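You operate a simulated robot arm through the tools that you are given. There is no shell and no other tool.

Carry out the task below with a simulated robot arm. There is one attempt and no reset: what you move stays moved.

TASK
Pour blue up to 150 ml, then green up to 200 ml, into the cup in the steel tray.
Fine: from the two open cans on the store bench; put back and close both; cup on the blue trolley's upper deck. Set down upright: what you pick out, cup.

The check looks at the end state, three seconds after you hand in, the way a careful person would. Anything else that was tipped, shoved, dropped, spilled or broken makes it a failure.

THE ROBOT
A 7-joint arm with a three-finger gripper, fixed in place. Base frame: the origin is at the foot of the arm, x ahead of it, y to its left, z up. Units: mm, rad, N and s.
Its first joint turns from -2.897 to 2.897 rad. Payload 2.69 kg.
The TCP is the grasp point between the finger pads, 30 mm short of the fingertips. In the tool frame z runs along the fingers and y along their closing line. Largest opening 128 mm; the body of the gripper starts 117 mm behind the TCP.
Orientation is that of the tool frame in the base frame, as a unit quaternion [x, y, z, w]. With the fingers straight down and closing along the base's y, the tool's x points along the base's -x, its y along +y and its z along -z.

THE INTERFACE
- The arm moves only by the tool drive_tool. Its argument "moves" is text: rows parted by semicolons, each of 7 numbers parted by spaces: the turn, a rotation vector about the tool's x, y, z in rad, then the shift along the tool's x, y, z in cm, then the closure, from 0 (fully open) to 1 (shut). In form: rx ry rz dx dy dz claw; .... A call has 1 to 20 rows; each row shifts and turns the commanded pose from where the row before left it, along the tool's axes as they then stand. Each row takes 0.2 s and may step no farther than 50 mm and 0.15 rad from the row before; otherwise, or with a gripper value out of range, the whole call is refused. A pose out of reach is approached as far as the arm can. The call stops where the force on the tool passes 40 N (or 10 N more than at its start, if that is more) or the arm is blocked; 0.2 s more then pass. Each finger halts on what it meets, pressing with about 27 N; the grip force reading is that of the motor and also rises with nothing between the fingers. The clock runs only during rows and for 0.2 s after the last one: add rows that do not move to give the fingers time. It gives the time, the measured TCP pose, the force on the tool (base axes), the opening and the grip force at its end, in the units of the frame above (readings bear some noise), with the torque about the TCP (base axes, N m) and any sound that the robot's microphone picked up.
- Cameras (640 x 400 px; columns grow to the right, rows downward): "scene" is fixed at [49.6, 652.9, 1637.1]; the picture's right is [-0.16, -0.99, 0.00], its down [-0.73, 0.12, -0.67] and it looks along [0.66, -0.11, -0.74] (base axes); focal length 275 px, centre (320, 200). "wrist" rides on the gripper at [58, 54, -131] in the tool frame; the picture's right is [-0.68, 0.74, 0.00], its down [-0.62, -0.57, -0.55] and it looks along [-0.40, -0.37, 0.84] (tool axes); focal length 234 px, centre (320, 200). There is no depth. A picture from a camera that has moved, and an enlarged one, comes with that camera's place and axes in the base frame and with its lens.
- snapshot(camera): a new picture of that camera. The clock stands still meanwhile.
- lift_body(by): slides the trunk up (or, below 0, down) by that many mm; the arm rides with it, the base frame stays. It gives what a move gives, with no picture.
- zoom(camera, box): a new picture of the part [left, top, right, bottom] of that camera's present view, enlarged. The clock stands still meanwhile.
- sign_off(): hands the job in; it is judged then, once.

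Places have to be worked out from the pictures, the camera data and where the tool is seen. Open the gripper and draw the arm clear of the work before you hand the job in, unless the task says otherwise.

The tools are called after "Request:" as a command line: name --argument value ..., lists and objects as JSON in quotes. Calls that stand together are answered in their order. drive_tool: Moves the arm, as the interface text tells. Its arguments: {"type":"object","properties":{"moves":{"type":"string"}},"required":["moves"]} The other tools are called the same way: lift_body (by) slides the trunk up or down; snapshot (camera) takes a picture; zoom (camera, box) takes an enlarged picture of a part of a camera's view; sign_off () hands the job in.

At the start:

```text
time_s: 0.0
ee_pos: [660.2, 395.5, 1287.4]
tcp_rot: [0.0, 1.0, 0.0, 0.0]
ft_force: [-0.7, 0.5, 0.1]
moment: [0.0, -0.02, 0.0]
width: 128.0
grasp_force: 0.1
trunk travel left (down, up): [-150.0, 200.0]
```

scene: 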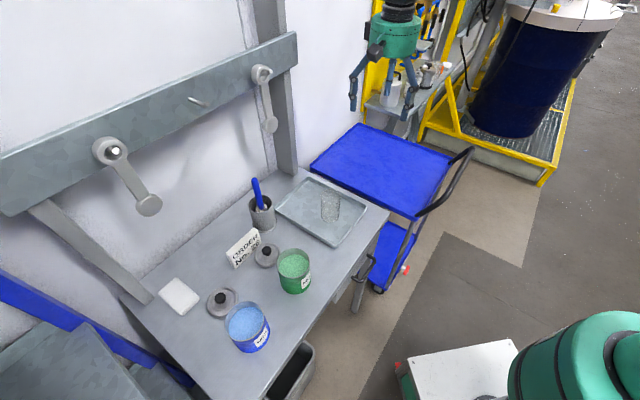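
wrist: 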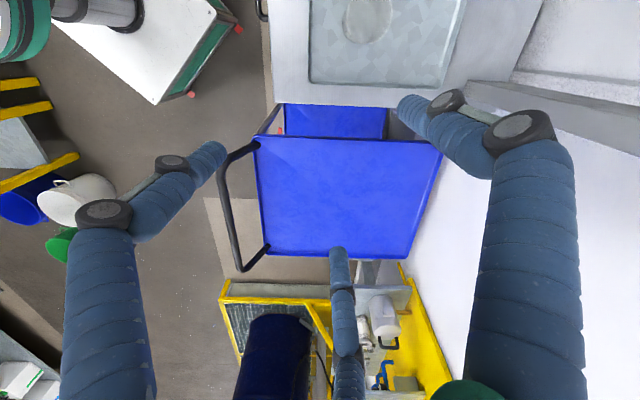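

I'll look closer at the bench, the cans, lids and the cup before moving anything.

Request:
zoom --camera "scene" --box '[140, 220, 340, 360]'

Request:
zoom --camera "scene" --box '[230, 150, 400, 260]'

Request:
zoom --camera "scene" --box '[280, 90, 500, 300]'

```text
2.86 times, centred on (240, 290) of scene
camera zoom: at [49.6, 652.9, 1637.1], right [-0.16, -0.99, 0.0], down [-0.73, 0.12, -0.67], along [0.66, -0.11, -0.74], focal length 787 px, centre (549, -57)
```

zoom: 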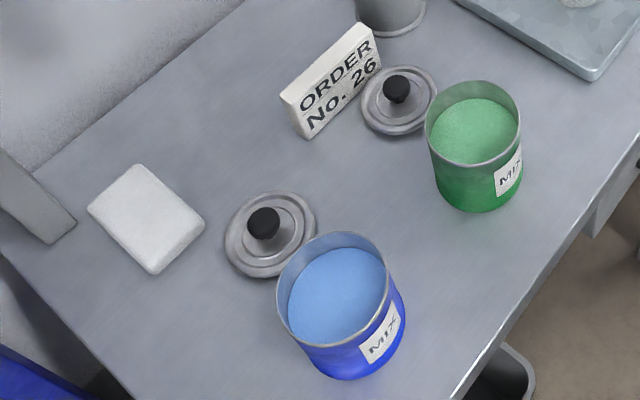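

```text
3.64 times, centred on (315, 205) of scene
camera zoom: at [49.6, 652.9, 1637.1], right [-0.16, -0.99, 0.0], down [-0.73, 0.12, -0.67], along [0.66, -0.11, -0.74], focal length 1002 px, centre (338, 182)
```

zoom: 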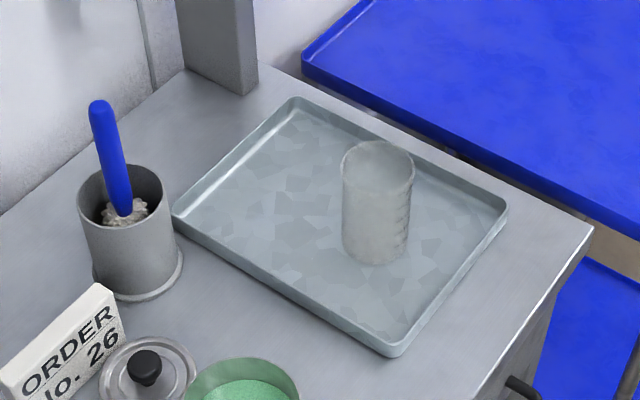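

```text
1.90 times, centred on (390, 195) of scene
camera zoom: at [49.6, 652.9, 1637.1], right [-0.16, -0.99, 0.0], down [-0.73, 0.12, -0.67], along [0.66, -0.11, -0.74], focal length 525 px, centre (187, 210)
```

zoom: 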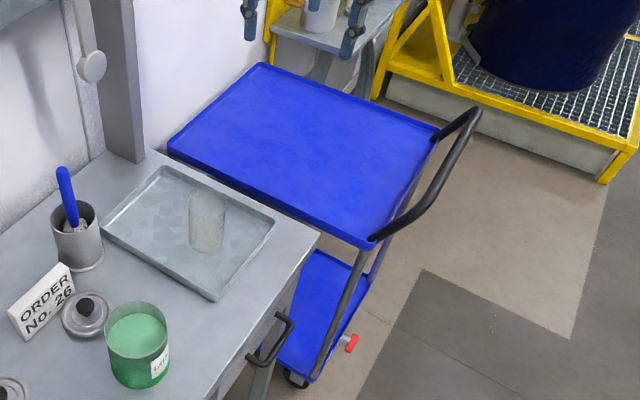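

The bench looks to run diagonally, about 800 mm from the base, with its surface somewhere near z≈900. I'll bring the arm back and turn the tool -90° about its axis so the wrist camera looks out over the bench.

Request:
drive_tool --moves "0 0 0 4 0.6 0 0;0 0 0 4 0.6 0 0;0 0 0 4 0.6 0 0;0 0 0 4 0.6 0 0;0 0 0 4 0.6 0 0;0 0 0 4 0.6 0 0;0 0 0 4 0.6 0 0;0 0 0 4 0.6 0 0;0 0 0 4 0.6 0 0;0 0 -0.1428 0 0 0 0;0 0 -0.1428 0 0 0 0;0 0 -0.1428 0 0 0 0;0 0 -0.1428 0 0 0 0;0 0 -0.1428 0 0 0 0;0 0 -0.1428 0 0 0 0;0 0 -0.1428 0 0 0 0;0 0 -0.1428 0 0 0 0;0 0 -0.1428 0 0 0 0;0 0 -0.1428 0 0 0 0;0 0 -0.1428 0 0 0 0"

Request:
snapshot --camera "wrist"

Request:
snapshot --camera "scene"

```text
time_s: 4.2
ee_pos: [299.5, 449.2, 1287.4]
tcp_rot: [0.708, -0.707, 0.0, 0.0]
ft_force: [-0.6, 0.0, -0.4]
moment: [-0.01, 0.04, -0.01]
width: 127.9
grasp_force: 0.0
trunk travel left (down, up): [-150.0, 200.0]
```

```text
taken
camera wrist: at [246.5, 391.0, 1418.3], right [-0.74, 0.67, 0.0], down [0.56, 0.62, 0.55], along [0.37, 0.4, -0.84], focal length 234 px, centre (320, 200)
```

wrist: 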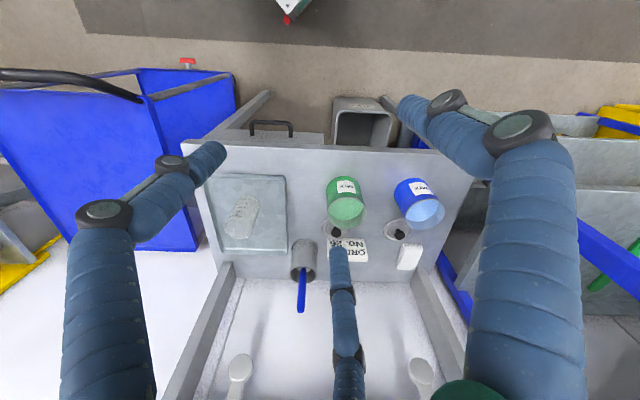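

```text
taken
```

scene: 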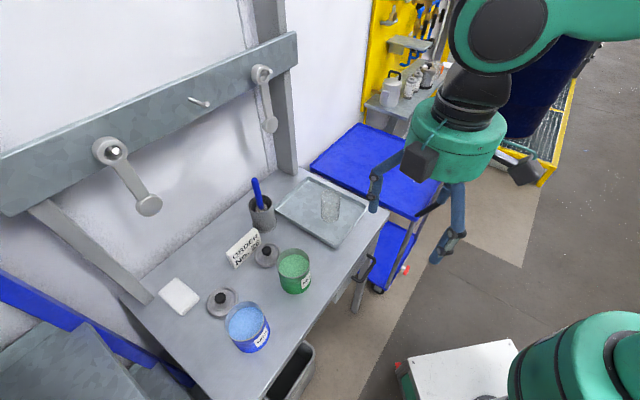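

The wrist view now shows the bench: tray with the cup, green and blue cans with their labels toward the robot, lids beside them. I'll enlarge this view and also look at the gripper's shape.

Request:
zoom --camera "wrist" --box '[200, 130, 500, 320]'

Request:
zoom --camera "scene" --box '[350, 60, 550, 280]'

```text
2.11 times, centred on (350, 225) of wrist
camera zoom: at [246.5, 391.0, 1418.3], right [-0.74, 0.67, 0.0], down [0.56, 0.62, 0.55], along [0.37, 0.4, -0.84], focal length 493 px, centre (257, 147)
```

zoom: 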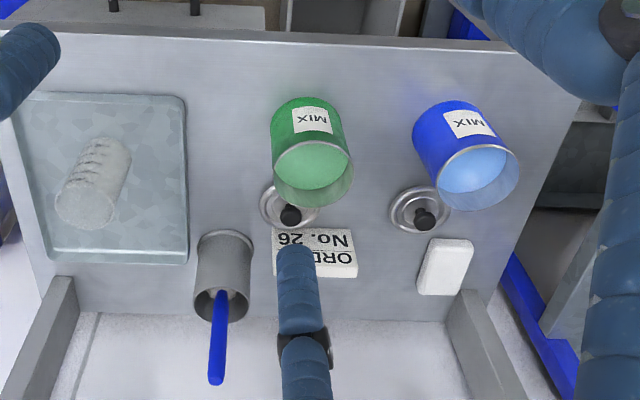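

```text
1.82 times, centred on (450, 170) of scene
camera zoom: at [49.6, 652.9, 1637.1], right [-0.16, -0.99, 0.0], down [-0.73, 0.12, -0.67], along [0.66, -0.11, -0.74], focal length 501 px, centre (84, 254)
```

zoom: 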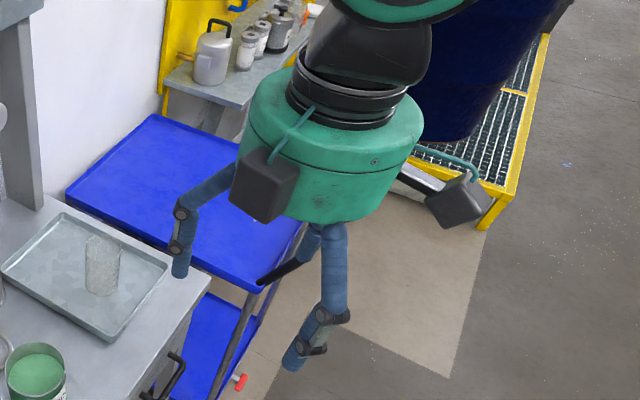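

Triangulating both views: can rims at about (415,663) green and (287,786) blue, z≈990, ⌀≈88 mm; cup about (630,525), ⌀≈62 mm. The gripper looks like it has three fingers, so I'll half-close it in free air to see how they actually move.

Request:
drive_tool --moves "0 0 0.13 0 0 0 0.5;0 0 0.13 0 0 0 0.5;0 0 0.13 0 0 0 0.5;0 0 0.13 0 0 0 0.5;0 0 0.13 0 0 0 0.5;0 0 0.135 0 0 0 0.5"

Request:
snapshot --camera "wrist"

Request:
snapshot --camera "scene"

```text
time_s: 5.6
ee_pos: [298.9, 449.2, 1287.4]
tcp_rot: [-0.381, 0.924, 0.0, 0.0]
ft_force: [0.3, 0.2, 0.1]
moment: [0.0, -0.01, 0.0]
width: 64.4
grasp_force: 0.1
trunk travel left (down, up): [-150.0, 200.0]
```

```text
taken
camera wrist: at [220.3, 445.8, 1419.1], right [-0.04, 1.0, 0.0], down [0.84, 0.03, 0.55], along [0.55, 0.02, -0.84], focal length 234 px, centre (320, 200)
```

wrist: 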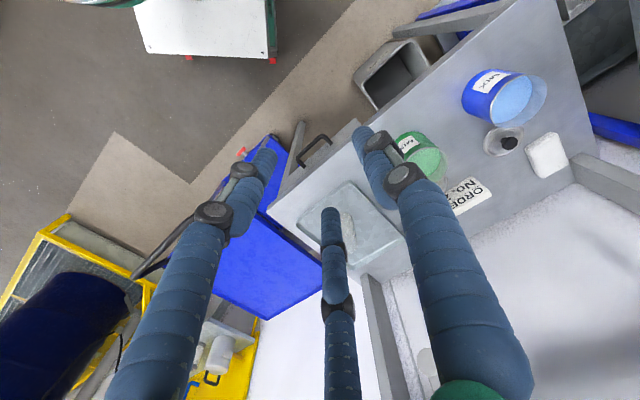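

```text
taken
```

scene: 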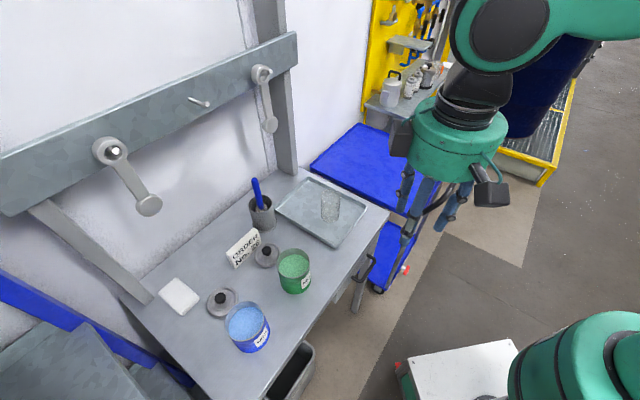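

The fingers close centrically (one at +y, two on the −y side in the picture), so I'll leave clearance for all of them. Tool x now points to the robot and y along the bench; I'll move closer to the green and blue cans for accurate positions.

Request:
drive_tool --moves "0 0 0 -2.32 3.72 1.74 0;0 0 0 -2.32 3.72 1.74 0;0 0 0 -2.32 3.72 1.74 0;0 0 0 -2.32 3.72 1.74 0;0 0 0 -2.32 3.72 1.74 0;0 0 0 0 0 0 0"

Request:
snapshot --camera "wrist"

Request:
snapshot --camera "scene"

```text
time_s: 7.0
ee_pos: [249.1, 661.9, 1201.1]
tcp_rot: [-0.383, 0.924, -0.001, -0.001]
ft_force: [0.1, -0.1, 0.0]
moment: [-0.09, -0.01, 0.02]
width: 128.0
grasp_force: 0.1
trunk travel left (down, up): [-150.0, 200.0]
```

```text
taken
camera wrist: at [170.4, 659.0, 1332.8], right [-0.04, 1.0, 0.0], down [0.84, 0.04, 0.55], along [0.55, 0.02, -0.84], focal length 234 px, centre (320, 200)
```

wrist: 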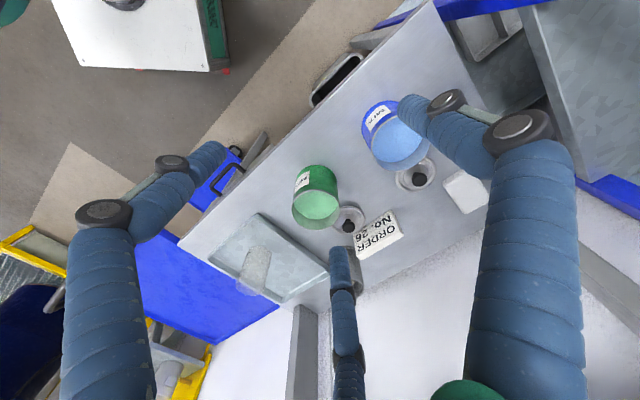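

```text
taken
```

scene: 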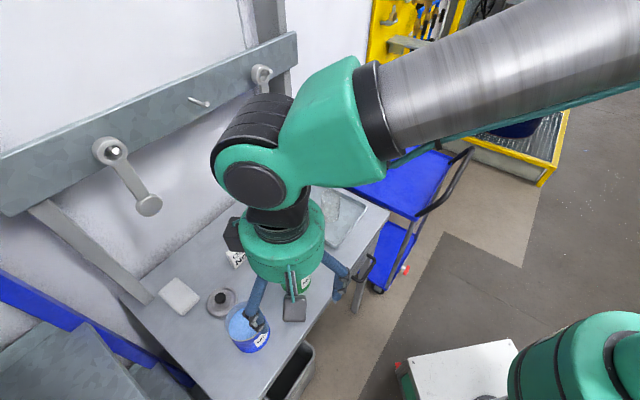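

Good view of both cans; I'll enlarge for accurate rim and base measurements.

Request:
zoom --camera "wrist" --box '[260, 130, 420, 250]'

Request:
zoom --camera "wrist" --box '[340, 80, 500, 220]'

Request:
zoom --camera "wrist" --box '[170, 200, 340, 320]'

```text
3.33 times, centred on (340, 190) of wrist
camera zoom: at [170.4, 659.0, 1332.8], right [-0.04, 1.0, 0.0], down [0.84, 0.04, 0.55], along [0.55, 0.02, -0.84], focal length 781 px, centre (253, 233)
```

zoom: 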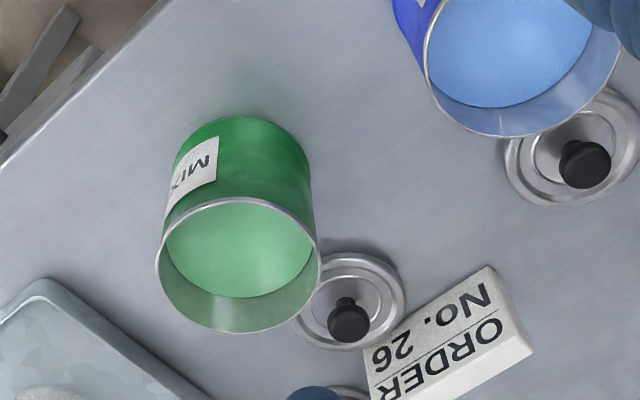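

```text
2.86 times, centred on (420, 150) of wrist
camera zoom: at [170.4, 659.0, 1332.8], right [-0.04, 1.0, 0.0], down [0.84, 0.04, 0.55], along [0.55, 0.02, -0.84], focal length 669 px, centre (34, 343)
```

zoom: 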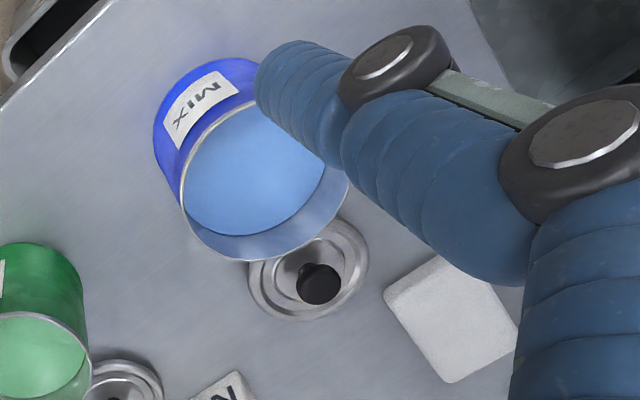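

```text
3.33 times, centred on (255, 260) of wrist
camera zoom: at [170.4, 659.0, 1332.8], right [-0.04, 1.0, 0.0], down [0.84, 0.04, 0.55], along [0.55, 0.02, -0.84], focal length 781 px, centre (537, 0)
```

zoom: 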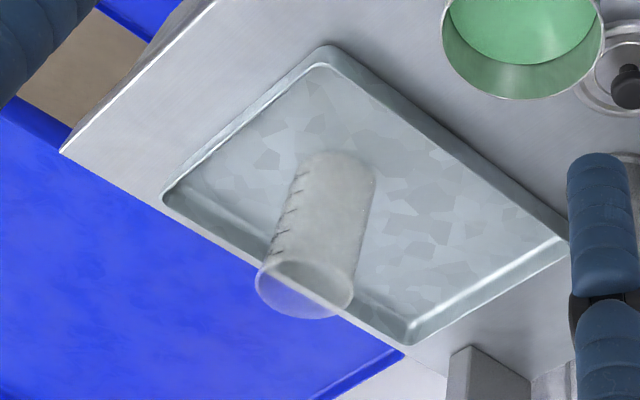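

Refined estimates: green rim centre (412,661,990), cup rim (625,523,998) ⌀65, bench top z≈897, blue can near (286,781). Next I go above the blue can at TCP z≈1100 to centre on it.

Request:
drive_tool --moves "0 0 0 -2.76 1.45 2.5 0;0 0 0 -2.76 1.45 2.5 0;0 0 0 -2.76 1.45 2.5 0;0 0 0 -2.76 1.45 2.5 0;0 0 0 0 0 0 0"

Request:
snapshot --camera "wrist"

Request:
snapshot --camera "scene"

```text
time_s: 8.2
ee_pos: [288.8, 784.3, 1099.5]
tcp_rot: [-0.383, 0.924, -0.001, -0.001]
ft_force: [-0.1, -0.3, -0.8]
moment: [-0.03, 0.01, -0.01]
width: 127.8
grasp_force: 0.1
trunk travel left (down, up): [-150.0, 200.0]
```

```text
taken
camera wrist: at [209.0, 780.7, 1231.2], right [-0.04, 1.0, 0.0], down [0.84, 0.04, 0.55], along [0.55, 0.02, -0.84], focal length 234 px, centre (320, 200)
```

wrist: 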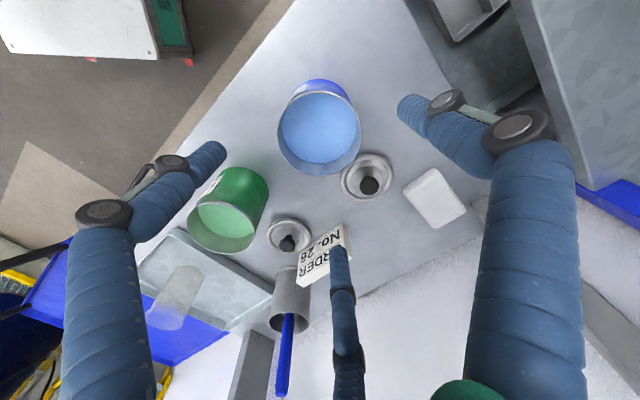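

```text
taken
```

scene: 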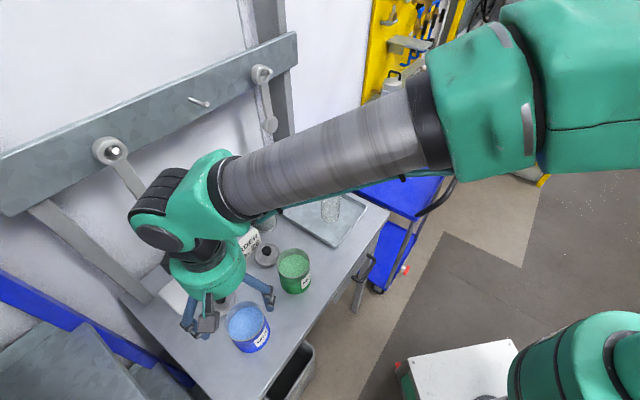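

The blue can is in the middle of the view; enlarging to measure the rim.

Request:
zoom --camera "wrist" --box '[240, 60, 440, 220]'

Request:
zoom --camera "wrist" --box '[130, 150, 350, 340]'

```text
2.50 times, centred on (340, 140) of wrist
camera zoom: at [209.0, 780.7, 1231.2], right [-0.04, 1.0, 0.0], down [0.84, 0.04, 0.55], along [0.55, 0.02, -0.84], focal length 585 px, centre (270, 350)
```

zoom: 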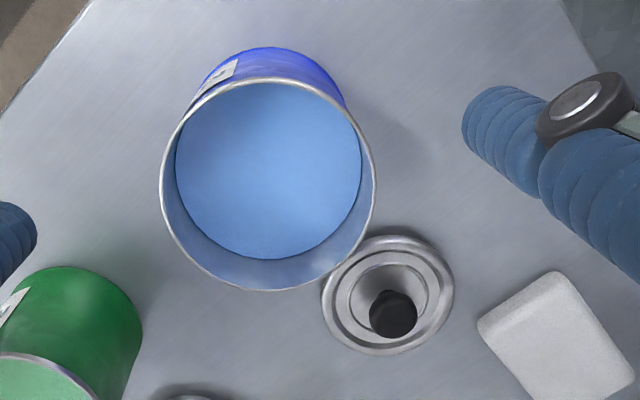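

```text
2.11 times, centred on (240, 245) of wrist
camera zoom: at [209.0, 780.7, 1231.2], right [-0.04, 1.0, 0.0], down [0.84, 0.04, 0.55], along [0.55, 0.02, -0.84], focal length 493 px, centre (488, 105)
```

zoom: 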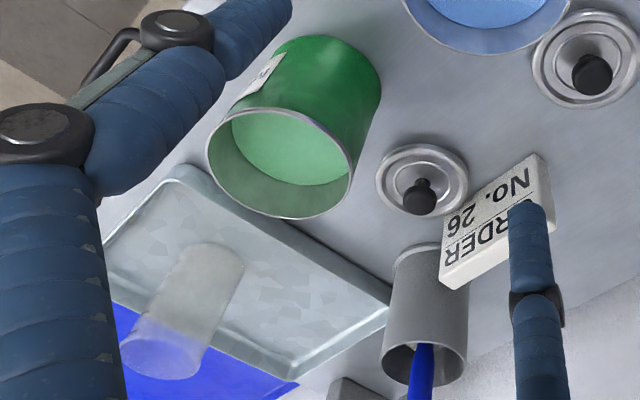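

Fit gives the blue rim centre at (287,783,993), nearly under the TCP. I'll nudge 2 mm and go straight down to mid-height of the can (z≈946), fingers open.

Request:
drive_tool --moves "0 0 0 0.2 0 3.8 0;0 0 0 0 0 3.8 0;0 0 0 0 0 3.8 0;0 0 0 0 0 3.8 0;0 0 0 0 0 0 0"

Request:
snapshot --camera "wrist"

Request:
zoom --camera "scene" --box '[140, 220, 340, 360]'

```text
time_s: 9.4
ee_pos: [285.4, 780.5, 946.9]
tcp_rot: [-0.383, 0.924, 0.0, 0.0]
ft_force: [0.6, 1.0, 0.2]
moment: [-0.04, -0.02, 0.01]
width: 128.1
grasp_force: 0.1
trunk travel left (down, up): [-150.0, 200.0]
```

```text
taken
camera wrist: at [207.0, 777.1, 1078.8], right [-0.04, 1.0, 0.0], down [0.84, 0.04, 0.55], along [0.55, 0.02, -0.84], focal length 234 px, centre (320, 200)
```

wrist: 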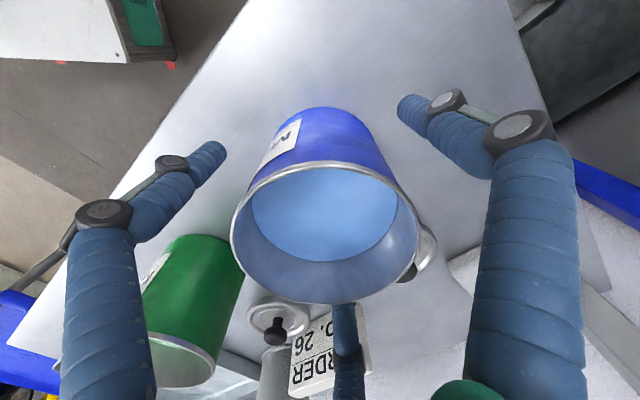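

```text
2.86 times, centred on (240, 290) of scene
camera zoom: at [49.6, 652.9, 1637.1], right [-0.16, -0.99, 0.0], down [-0.73, 0.12, -0.67], along [0.66, -0.11, -0.74], focal length 787 px, centre (549, -57)
```

zoom: 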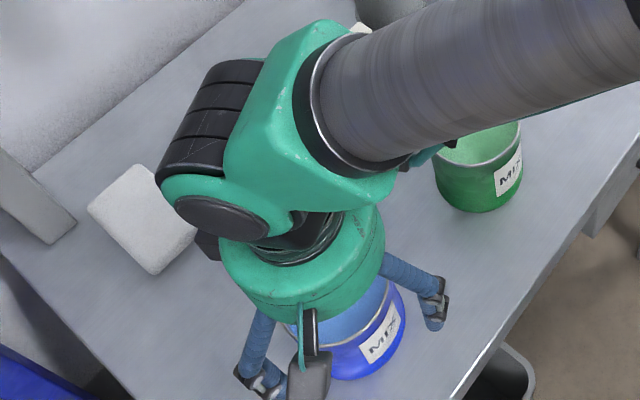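

Fingers straddle the can with wide margins; the rim fit says the can centre is ≈3 mm farther out than the TCP. I'll correct that and close on the can.

Request:
drive_tool --moves "0 0 0 -0.35 -0.05 0 0;0 0 0 0 0 0 0.15;0 0 0 0 0 0 0.25;0 0 0 0 0 0 0.4;0 0 0 0 0 0 0.6;0 0 0 0 0 0 1;0 0 0 0 0 0 1"

Request:
snapshot --camera "wrist"

```text
time_s: 11.0
ee_pos: [287.5, 781.3, 948.0]
tcp_rot: [-0.383, 0.924, -0.001, 0.0]
ft_force: [-2.3, -0.7, 5.5]
moment: [-0.05, 0.17, -0.03]
width: 84.8
grasp_force: 27.1
trunk travel left (down, up): [-150.0, 200.0]
```

```text
taken
camera wrist: at [209.2, 778.5, 1079.7], right [-0.04, 1.0, 0.0], down [0.84, 0.04, 0.55], along [0.55, 0.02, -0.84], focal length 234 px, centre (320, 200)
```

wrist: 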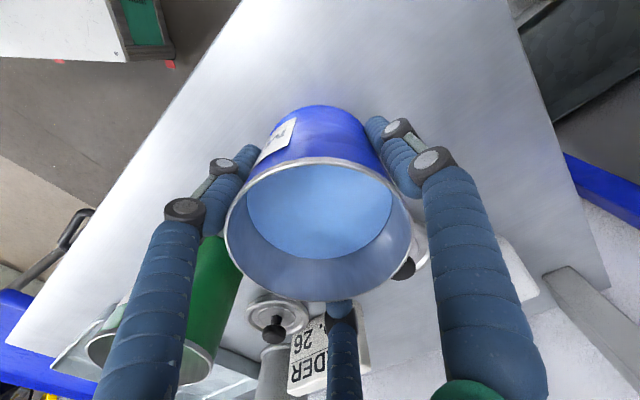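

Grip is solid at 84.8 mm, 27 N. Lifting 60 mm gently and weighing.

Request:
drive_tool --moves "0 0 0 0 0 -0.5 1;0 0 0 0 0 -1 1;0 0 0 0 0 -1.5 1;0 0 0 0 0 -1.5 1;0 0 0 0 0 -1.5 1;0 0 0 0 0 0 1;0 0 0 0 0 0 1"

Request:
snapshot --camera "wrist"

Request:
snapshot --camera "scene"

```text
time_s: 12.6
ee_pos: [289.2, 783.6, 1007.6]
tcp_rot: [-0.383, 0.924, 0.0, 0.0]
ft_force: [0.4, -0.3, -4.4]
moment: [0.01, -0.02, -0.01]
width: 84.5
grasp_force: 27.3
trunk travel left (down, up): [-150.0, 200.0]
```

```text
taken
camera wrist: at [209.9, 780.9, 1139.2], right [-0.04, 1.0, 0.0], down [0.84, 0.04, 0.55], along [0.55, 0.02, -0.84], focal length 234 px, centre (320, 200)
```

wrist: 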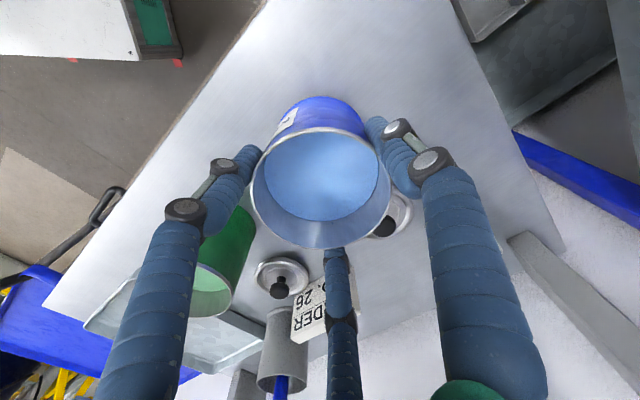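

```text
taken
```

scene: 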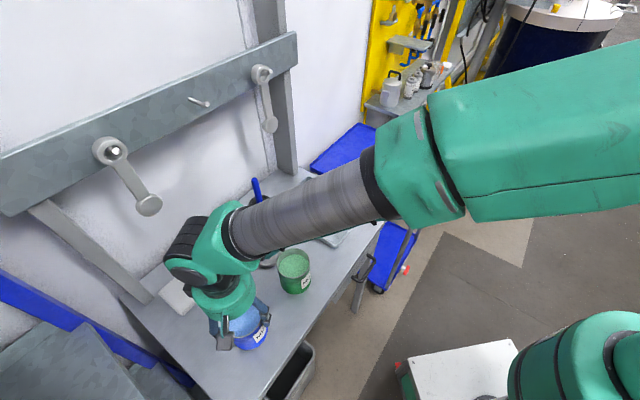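

The tool rose 60 mm but the rim only about 20 mm — the can seems to have slipped in the grip. Checking close up before anything else.

Request:
zoom --camera "wrist" --box '[220, 80, 420, 280]'

Request:
zoom --camera "scene" --box '[170, 270, 310, 370]'

Request:
drive_tool --moves "0 0 0 0 0 0 1;0 0 0 0 0 0 1"

```text
2.00 times, centred on (320, 180) of wrist
camera zoom: at [209.9, 780.9, 1139.2], right [-0.04, 1.0, 0.0], down [0.84, 0.04, 0.55], along [0.55, 0.02, -0.84], focal length 468 px, centre (320, 240)
```

zoom: 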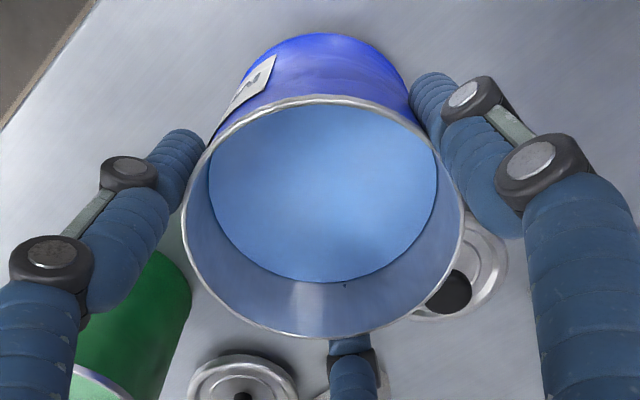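

```text
4.00 times, centred on (240, 320) of scene
camera zoom: at [49.6, 652.9, 1637.1], right [-0.16, -0.99, 0.0], down [-0.73, 0.12, -0.67], along [0.66, -0.11, -0.74], focal length 1102 px, centre (640, -280)
```

zoom: 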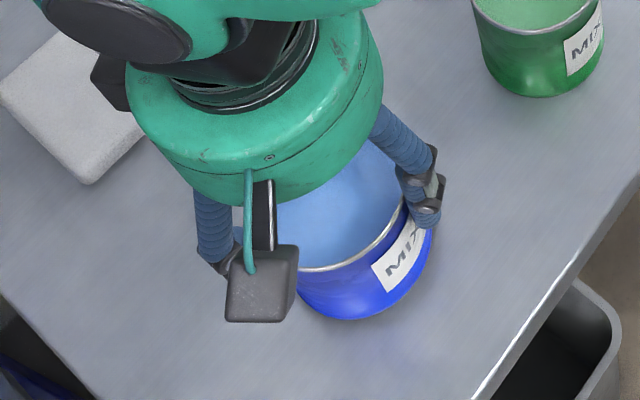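

```text
time_s: 13.2
ee_pos: [288.9, 784.9, 1007.4]
tcp_rot: [-0.382, 0.924, 0.001, 0.0]
ft_force: [0.8, -0.7, -3.9]
moment: [0.0, -0.01, 0.01]
width: 84.8
grasp_force: 26.8
trunk travel left (down, up): [-150.0, 200.0]
```

Load reads about 4 N steady. I'll check whether the can is still creeping.

Request:
zoom --camera "wrist" --box '[220, 80, 420, 280]'

Request:
drive_tool --moves "0 0 0 0 0 -0.5 1;0 0 0 0 0 -0.5 1;0 0 0 0 0 0 1;0 0 0 0 0 0 1;0 0 0 0 0 0 1;0 0 0 0 0 0 1"

Request:
zoom --camera "wrist" --box '[220, 80, 420, 280]'

```text
2.00 times, centred on (320, 180) of wrist
camera zoom: at [209.9, 780.8, 1139.2], right [-0.04, 1.0, 0.0], down [0.84, 0.04, 0.55], along [0.55, 0.02, -0.84], focal length 468 px, centre (320, 240)
```

zoom: 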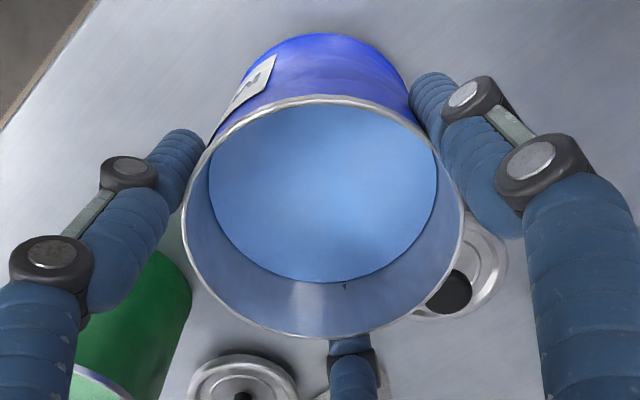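

```text
time_s: 14.6
ee_pos: [288.0, 783.7, 1017.8]
tcp_rot: [-0.383, 0.924, 0.0, 0.0]
ft_force: [0.5, 0.4, -4.7]
moment: [0.0, 0.0, 0.01]
width: 84.5
grasp_force: 27.0
trunk travel left (down, up): [-150.0, 200.0]
```

```text
2.00 times, centred on (320, 180) of wrist
camera zoom: at [209.4, 779.8, 1149.4], right [-0.04, 1.0, 0.0], down [0.84, 0.04, 0.55], along [0.55, 0.02, -0.84], focal length 468 px, centre (320, 240)
```

zoom: 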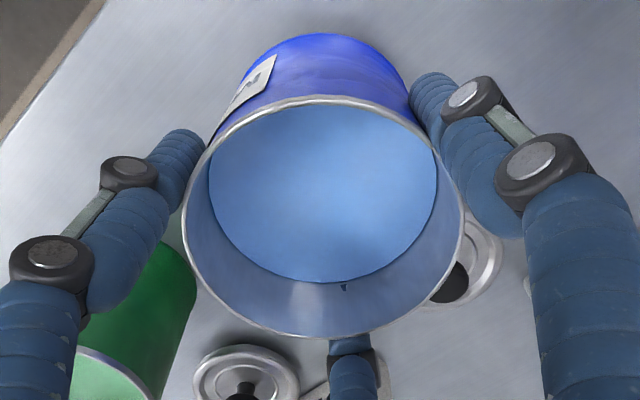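

The can now moves with the gripper without creep, load ≈4.5 N, but it slid 40 mm at first so I hold it near the rim — bad for tilting. I'll set it back down gently and regrip lower.

Request:
drive_tool --moves "0 0 0 0 0 0.8 1;0 0 0 0 0 0.6 1;0 0 0 0 0 0.4 1;0 0 0 0 0 0.3 1;0 0 0 0 0 0.2 1;0 0 0 0 0 0.2 1;0 0 0 0 0 0 1"

```text
time_s: 16.2
ee_pos: [288.4, 782.9, 991.6]
tcp_rot: [-0.383, 0.924, 0.001, 0.0]
ft_force: [-0.4, 0.4, -3.9]
moment: [-0.02, -0.01, 0.02]
width: 84.4
grasp_force: 27.1
trunk travel left (down, up): [-150.0, 200.0]
```

Still hanging free (−4 N). Continuing down in 1.5 mm steps until it touches.

Request:
drive_tool --moves "0 0 0 0 0 0.15 1;0 0 0 0 0 0.15 1;0 0 0 0 0 0.15 1;0 0 0 0 0 0 1"

Request:
zoom --camera "wrist" --box '[220, 80, 420, 280]'

```text
time_s: 17.2
ee_pos: [287.2, 784.0, 990.6]
tcp_rot: [-0.383, 0.924, 0.0, 0.0]
ft_force: [0.3, -6.0, 18.8]
moment: [-0.57, 0.46, 0.15]
width: 84.4
grasp_force: 26.9
trunk travel left (down, up): [-150.0, 200.0]
```

```text
2.00 times, centred on (320, 180) of wrist
camera zoom: at [208.9, 778.8, 1122.0], right [-0.04, 1.0, 0.0], down [0.83, 0.03, 0.55], along [0.55, 0.03, -0.84], focal length 468 px, centre (320, 240)
```

zoom: 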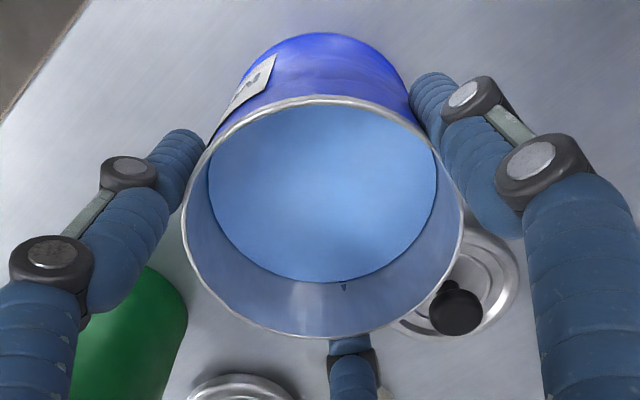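

It's standing on the bench again (18.8 N up). I'll ease off, open, and go down to regrip lower, then lift very slowly with checks.

Request:
drive_tool --moves "0 0 0 0 0 -0.2 1;0 0 0 0 0 0 0.2;0 0 0 0 0 0 0.15;0 0 0 0 0 0 0.1;0 0 0 0 0 0 0.1"

Request:
zoom --camera "wrist" --box '[220, 80, 420, 280]'

```text
time_s: 18.4
ee_pos: [288.1, 782.5, 990.0]
tcp_rot: [-0.383, 0.924, 0.0, 0.0]
ft_force: [0.3, -0.3, 0.3]
moment: [-0.01, -0.05, 0.0]
width: 115.1
grasp_force: 0.0
trunk travel left (down, up): [-150.0, 200.0]
```

```text
2.00 times, centred on (320, 180) of wrist
camera zoom: at [209.1, 778.8, 1121.7], right [-0.04, 1.0, 0.0], down [0.84, 0.04, 0.55], along [0.55, 0.02, -0.84], focal length 468 px, centre (320, 240)
```

zoom: 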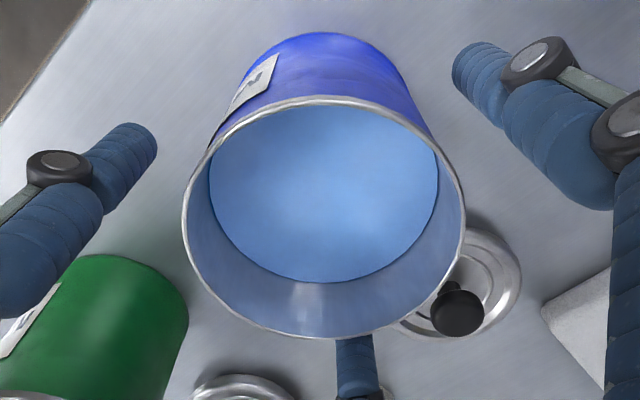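

Can is standing free, rim z≈997. Lower 32 mm, close with more settling time, then lift only slowly.

Request:
drive_tool --moves "0 0 0 0 0 1.6 0.05;0 0 0 0 0 1.6 0.05;0 0 0 0 0 0 0.15;0 0 0 0 0 0 0.3;0 0 0 0 0 0 1;0 0 0 0 0 0 1;0 0 0 0 0 0 1;0 0 0 0 0 0 1;0 0 0 0 0 0 1"

Request:
drive_tool --moves "0 0 0 0 0 -0.1 1;0 0 0 0 0 -0.1 1;0 0 0 0 0 -0.1 1;0 0 0 0 0 -0.1 1;0 0 0 0 0 -0.1 1;0 0 0 0 0 -0.1 1;0 0 0 0 0 -0.1 1;0 0 0 0 0 -0.1 1"

Request:
zoom --camera "wrist" --box '[220, 80, 420, 280]'

```text
time_s: 20.4
ee_pos: [288.2, 783.4, 957.0]
tcp_rot: [-0.383, 0.924, 0.0, 0.0]
ft_force: [-0.5, 0.5, 1.0]
moment: [-0.04, 0.07, 0.02]
width: 84.7
grasp_force: 27.0
trunk travel left (down, up): [-150.0, 200.0]
```

```text
time_s: 22.2
ee_pos: [287.2, 782.6, 966.1]
tcp_rot: [-0.382, 0.924, -0.001, 0.0]
ft_force: [0.3, -0.8, -4.6]
moment: [0.01, 0.03, 0.01]
width: 84.4
grasp_force: 27.1
trunk travel left (down, up): [-150.0, 200.0]
```

```text
2.00 times, centred on (320, 180) of wrist
camera zoom: at [209.4, 778.9, 1097.9], right [-0.04, 1.0, 0.0], down [0.84, 0.04, 0.55], along [0.55, 0.02, -0.84], focal length 468 px, centre (320, 240)
```

zoom: 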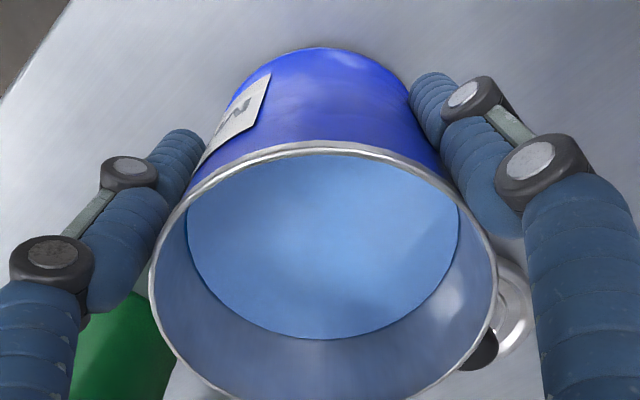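

No slip now: rim rose together with the tool (rim ≈42 mm above TCP), load 4.6 N. I'll lift slowly to z≈1090 and verify the grip again.

Request:
drive_tool --moves "0 0 0 0 0 -0.5 1;0 0 0 0 0 -0.8 1;0 0 0 0 0 -1 1;0 0 0 0 0 -1.2 1;0 0 0 0 0 -1.2 1;0 0 0 0 0 -1.2 1;0 0 0 0 0 -1.2 1;0 0 0 0 0 -1.2 1;0 0 0 0 0 -1.2 1;0 0 0 0 0 -1.2 1;0 0 0 0 0 -1 1;0 0 0 0 0 -0.7 1;0 0 0 0 0 0 1"

Request:
snapshot --camera "wrist"

```text
time_s: 25.0
ee_pos: [287.8, 783.1, 1089.1]
tcp_rot: [-0.383, 0.924, 0.0, 0.0]
ft_force: [0.4, -0.3, -2.6]
moment: [0.01, 0.03, -0.02]
width: 84.6
grasp_force: 26.9
trunk travel left (down, up): [-150.0, 200.0]
```

```text
taken
camera wrist: at [209.4, 779.2, 1221.6], right [-0.04, 1.0, 0.0], down [0.84, 0.04, 0.55], along [0.55, 0.02, -0.84], focal length 234 px, centre (320, 200)
```

wrist: 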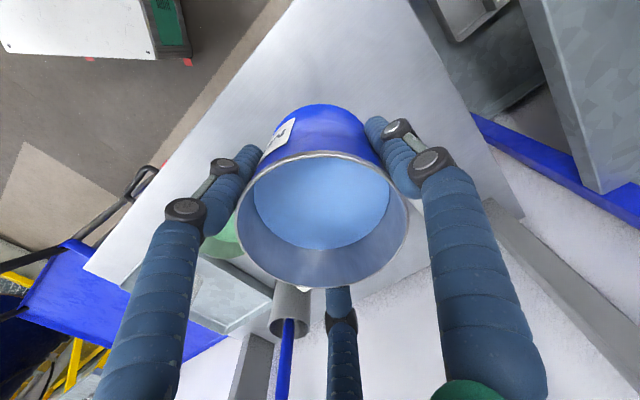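

Grip unchanged (same rim position in the image). Now carry the can across at this height to beyond the cup, around (680,568), with smooth acceleration.

Request:
drive_tool --moves "0 0 0 -0.261 -0.896 0 1;0 0 0 -0.523 -1.793 0 1;0 0 0 -0.784 -2.689 0 1;0 0 0 -1.046 -3.586 0 1;0 0 0 -1.046 -3.586 0 1;0 0 0 -1.046 -3.586 0 1;0 0 0 -1.046 -3.586 0 1;0 0 0 -1.046 -3.586 0 1;0 0 0 -1.046 -3.586 0 1;0 0 0 -1.046 -3.586 0 1;0 0 0 -1.046 -3.586 0 1;0 0 0 -1.046 -3.586 0 1;0 0 0 -0.784 -2.689 0 1;0 0 0 -0.523 -1.793 0 1;0 0 0 -0.261 -0.896 0 1;0 0 0 0 0 0 1"

Request:
snapshot --camera "wrist"

Request:
snapshot --camera "scene"

```text
time_s: 28.4
ee_pos: [682.6, 567.6, 1091.1]
tcp_rot: [-0.382, 0.924, 0.0, 0.0]
ft_force: [0.5, 0.3, -4.1]
moment: [0.0, 0.0, -0.02]
width: 84.4
grasp_force: 27.1
trunk travel left (down, up): [-150.0, 200.0]
```

```text
taken
camera wrist: at [604.6, 563.3, 1221.9], right [-0.04, 1.0, 0.0], down [0.84, 0.04, 0.55], along [0.55, 0.02, -0.84], focal length 234 px, centre (320, 200)
```

wrist: 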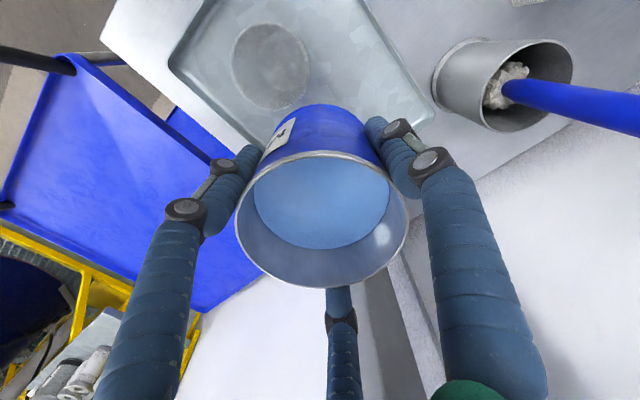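

```text
taken
```

scene: 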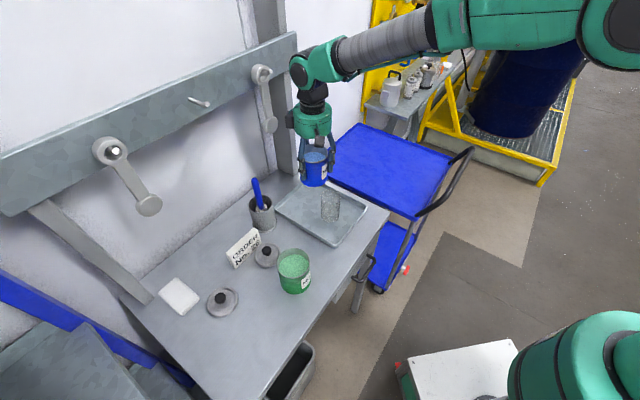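

Can arrived above the far side of the tray. Enlarging the cup in the wrist view to pin its position and see its markings.

Request:
zoom --camera "wrist" --box '[190, 0, 350, 120]'

Request:
zoom --camera "scene" --box '[280, 140, 380, 250]'

```text
3.33 times, centred on (270, 60) of wrist
camera zoom: at [604.6, 563.3, 1221.9], right [-0.04, 1.0, 0.0], down [0.84, 0.04, 0.55], along [0.55, 0.02, -0.84], focal length 781 px, centre (487, 667)
```

zoom: 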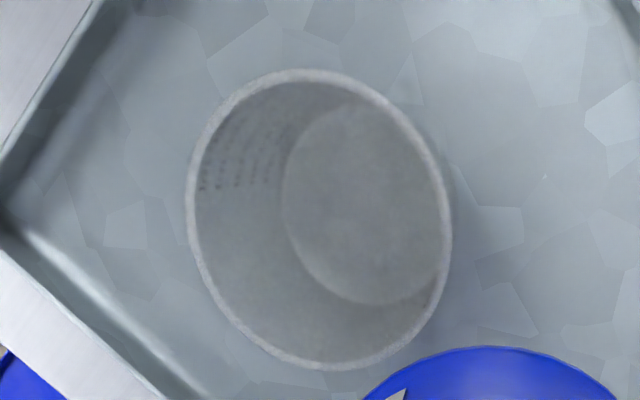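

```text
3.64 times, centred on (330, 195) of scene
camera zoom: at [49.6, 652.9, 1637.1], right [-0.16, -0.99, 0.0], down [-0.73, 0.12, -0.67], along [0.66, -0.11, -0.74], focal length 1002 px, centre (284, 218)
```

zoom: 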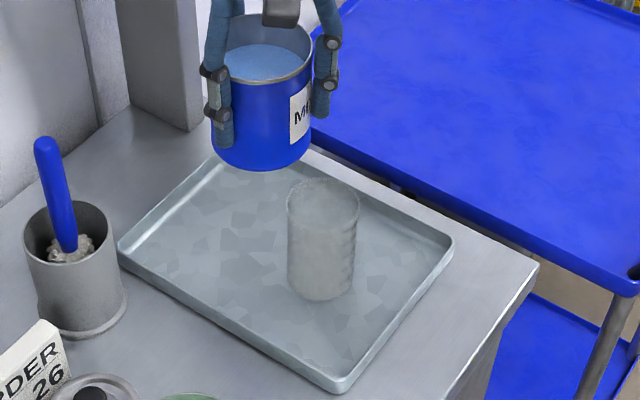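

Cup centre refined to ≈(622,522), rim z≈999. I'll turn the tool so the pour direction points radially from far side back over the cup, between fingers, then tilt 30° while still high above.

Request:
drive_tool --moves "0 0 -0.145 0 0 0 1;0 0 -0.145 0 0 0 1;0 0 -0.145 0 0 0 1;0 0 0 0.07 0.45 0 1;0.0655 -0.1134 0 0 0 0 1;0.0655 -0.1134 0 0 0 0 1;0.0655 -0.1134 0 0 0 0 1;0.0655 -0.1134 0 0 0 0 1;0 0 0 0 0 0 1;0 0 0 0 0 0 1"

Request:
snapshot --camera "wrist"

Request:
snapshot --camera "scene"

```text
time_s: 30.6
ee_pos: [677.4, 568.8, 1089.3]
tcp_rot: [-0.553, 0.792, 0.022, 0.258]
ft_force: [-0.6, -0.3, -4.4]
moment: [-0.04, 0.05, -0.02]
width: 84.3
grasp_force: 27.0
trunk travel left (down, up): [-150.0, 200.0]
```

```text
taken
camera wrist: at [565.3, 496.3, 1165.0], right [-0.48, 0.87, 0.11], down [0.45, 0.14, 0.88], along [0.75, 0.47, -0.46], focal length 234 px, centre (320, 200)
```

wrist: 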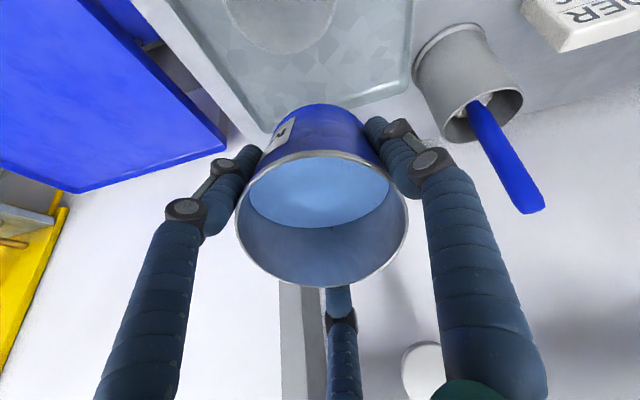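

```text
taken
```

scene: 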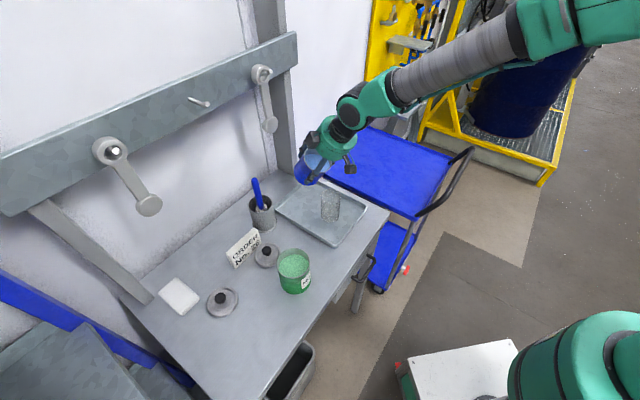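

The surface inside appears to have levelled like a liquid. Zooming to verify.

Request:
zoom --camera "wrist" --box '[220, 80, 420, 300]'

Request:
zoom --camera "scene" --box '[270, 100, 390, 250]'

```text
1.82 times, centred on (320, 190) of wrist
camera zoom: at [565.3, 496.3, 1165.0], right [-0.48, 0.87, 0.11], down [0.45, 0.14, 0.88], along [0.75, 0.47, -0.46], focal length 426 px, centre (320, 218)
```

zoom: 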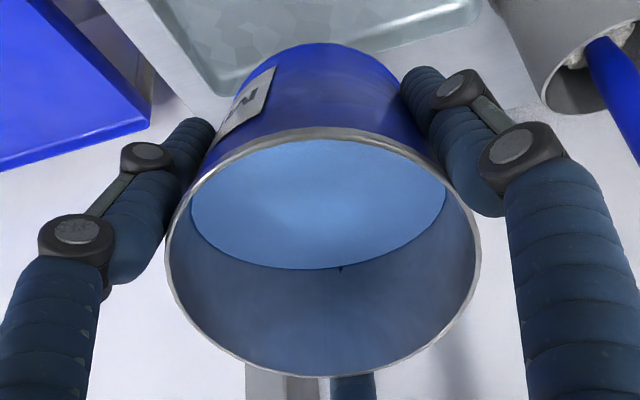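

```text
2.67 times, centred on (330, 175) of scene
camera zoom: at [49.6, 652.9, 1637.1], right [-0.16, -0.99, 0.0], down [-0.73, 0.12, -0.67], along [0.66, -0.11, -0.74], focal length 734 px, centre (293, 267)
```

zoom: 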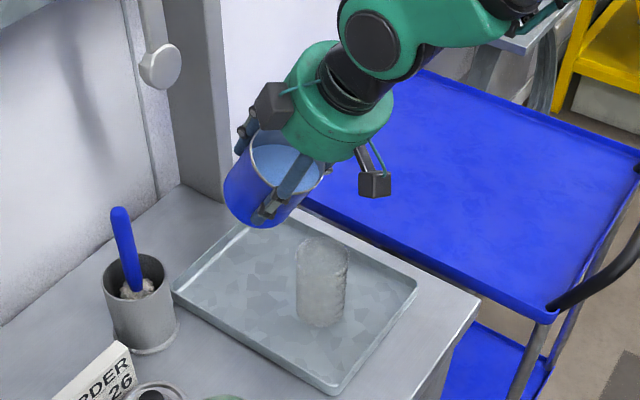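

The blue content behaves like a liquid, so flow should begin near 37° tilt. Before pouring I'll look at the cup's scale marks closely from the scene camera.

Request:
zoom --camera "scene" --box '[312, 182, 348, 228]'

```text
8.70 times, centred on (330, 205) of scene
camera zoom: at [49.6, 652.9, 1637.1], right [-0.16, -0.99, 0.0], down [-0.73, 0.12, -0.67], along [0.66, -0.11, -0.74], focal length 2395 px, centre (233, 156)
```

zoom: 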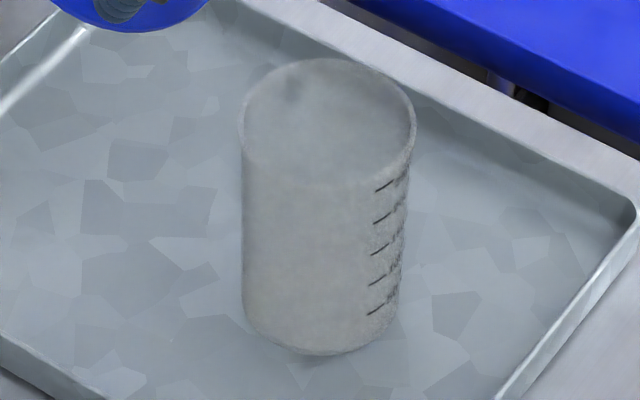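

Five ticks, spacing ≈16.7 mm ≈ 50 ml each. Let me try reading the labels.

Request:
zoom --camera "scene" --box '[330, 196, 344, 222]'

```text
15.38 times, centred on (337, 209) of scene
camera zoom: at [49.6, 652.9, 1637.1], right [-0.16, -0.99, 0.0], down [-0.73, 0.12, -0.67], along [0.66, -0.11, -0.74], focal length 4237 px, centre (58, 62)
```

zoom: 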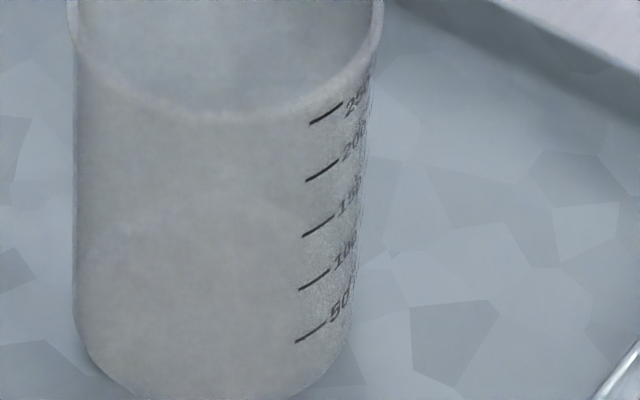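

The scale reads 50–250 ml; I can read the level from here. Now lower the tilted can so its lip sits ~45 mm above the cup rim.

Request:
drive_tool --moves "0 0 0 0.837 0.483 1.674 1;0 0 0 0.837 0.483 1.674 1;0 0 0 0.837 0.483 1.674 1;0 0 0 0 0 0 1;0 0 0 0 0 0 1"

Request:
zoom --camera "scene" --box '[290, 140, 380, 235]'

Request:
snapshot --camera "wrist"

```text
time_s: 31.8
ee_pos: [677.6, 568.0, 1032.6]
tcp_rot: [-0.554, 0.792, 0.023, 0.258]
ft_force: [-0.1, -0.6, -5.2]
moment: [-0.02, 0.04, 0.02]
width: 84.5
grasp_force: 27.0
trunk travel left (down, up): [-150.0, 200.0]
```

```text
4.21 times, centred on (335, 188) of scene
camera zoom: at [49.6, 652.9, 1637.1], right [-0.16, -0.99, 0.0], down [-0.73, 0.12, -0.67], along [0.66, -0.11, -0.74], focal length 1160 px, centre (257, 253)
```

zoom: 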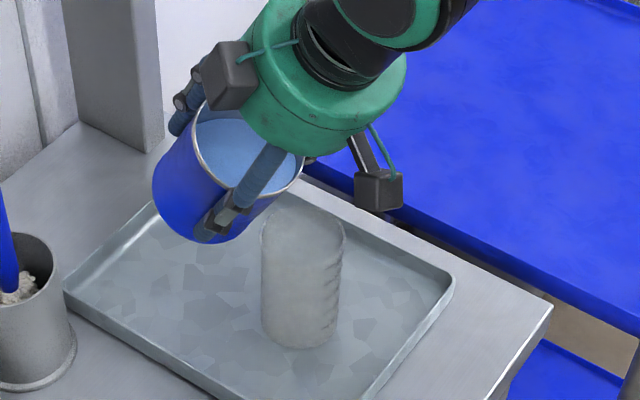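

```text
taken
camera wrist: at [565.3, 495.9, 1107.6], right [-0.48, 0.87, 0.11], down [0.45, 0.14, 0.88], along [0.75, 0.47, -0.46], focal length 234 px, centre (320, 200)
```

wrist: 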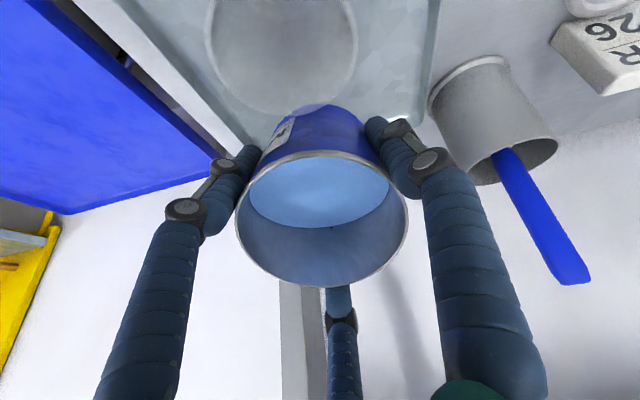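

Geometry looks right: plumb line from the lip falls inside the cup's mouth. Tilt slowly toward the start of flow (36°) and look.

Request:
drive_tool --moves "0.0262 -0.0453 0 0 0 0 1;0.0262 -0.0453 0 0 0 0 1;0 0 0 0 0 0 1;0 0 0 0 0 0 1"

Request:
zoom --camera "scene" --box '[300, 160, 370, 230]'

Request:
snapshot --camera "wrist"

```text
time_s: 32.8
ee_pos: [678.9, 567.2, 1031.8]
tcp_rot: [-0.546, 0.779, 0.027, 0.308]
ft_force: [-1.0, 0.8, -4.5]
moment: [0.01, 0.0, -0.02]
width: 84.4
grasp_force: 27.1
trunk travel left (down, up): [-150.0, 200.0]
```

```text
5.71 times, centred on (335, 195) of scene
camera zoom: at [49.6, 652.9, 1637.1], right [-0.16, -0.99, 0.0], down [-0.73, 0.12, -0.67], along [0.66, -0.11, -0.74], focal length 1574 px, centre (234, 229)
```

zoom: 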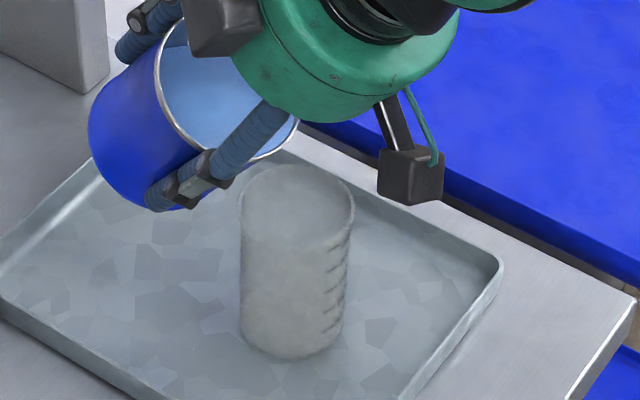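

```text
taken
camera wrist: at [559.8, 490.8, 1093.3], right [-0.49, 0.86, 0.13], down [0.38, 0.08, 0.92], along [0.79, 0.5, -0.36], focal length 234 px, centre (320, 200)
```

wrist: 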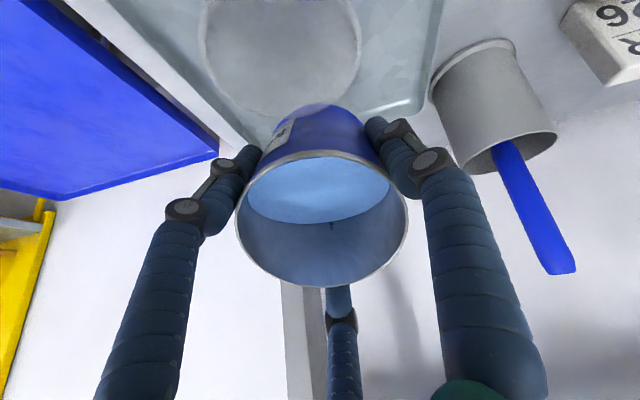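

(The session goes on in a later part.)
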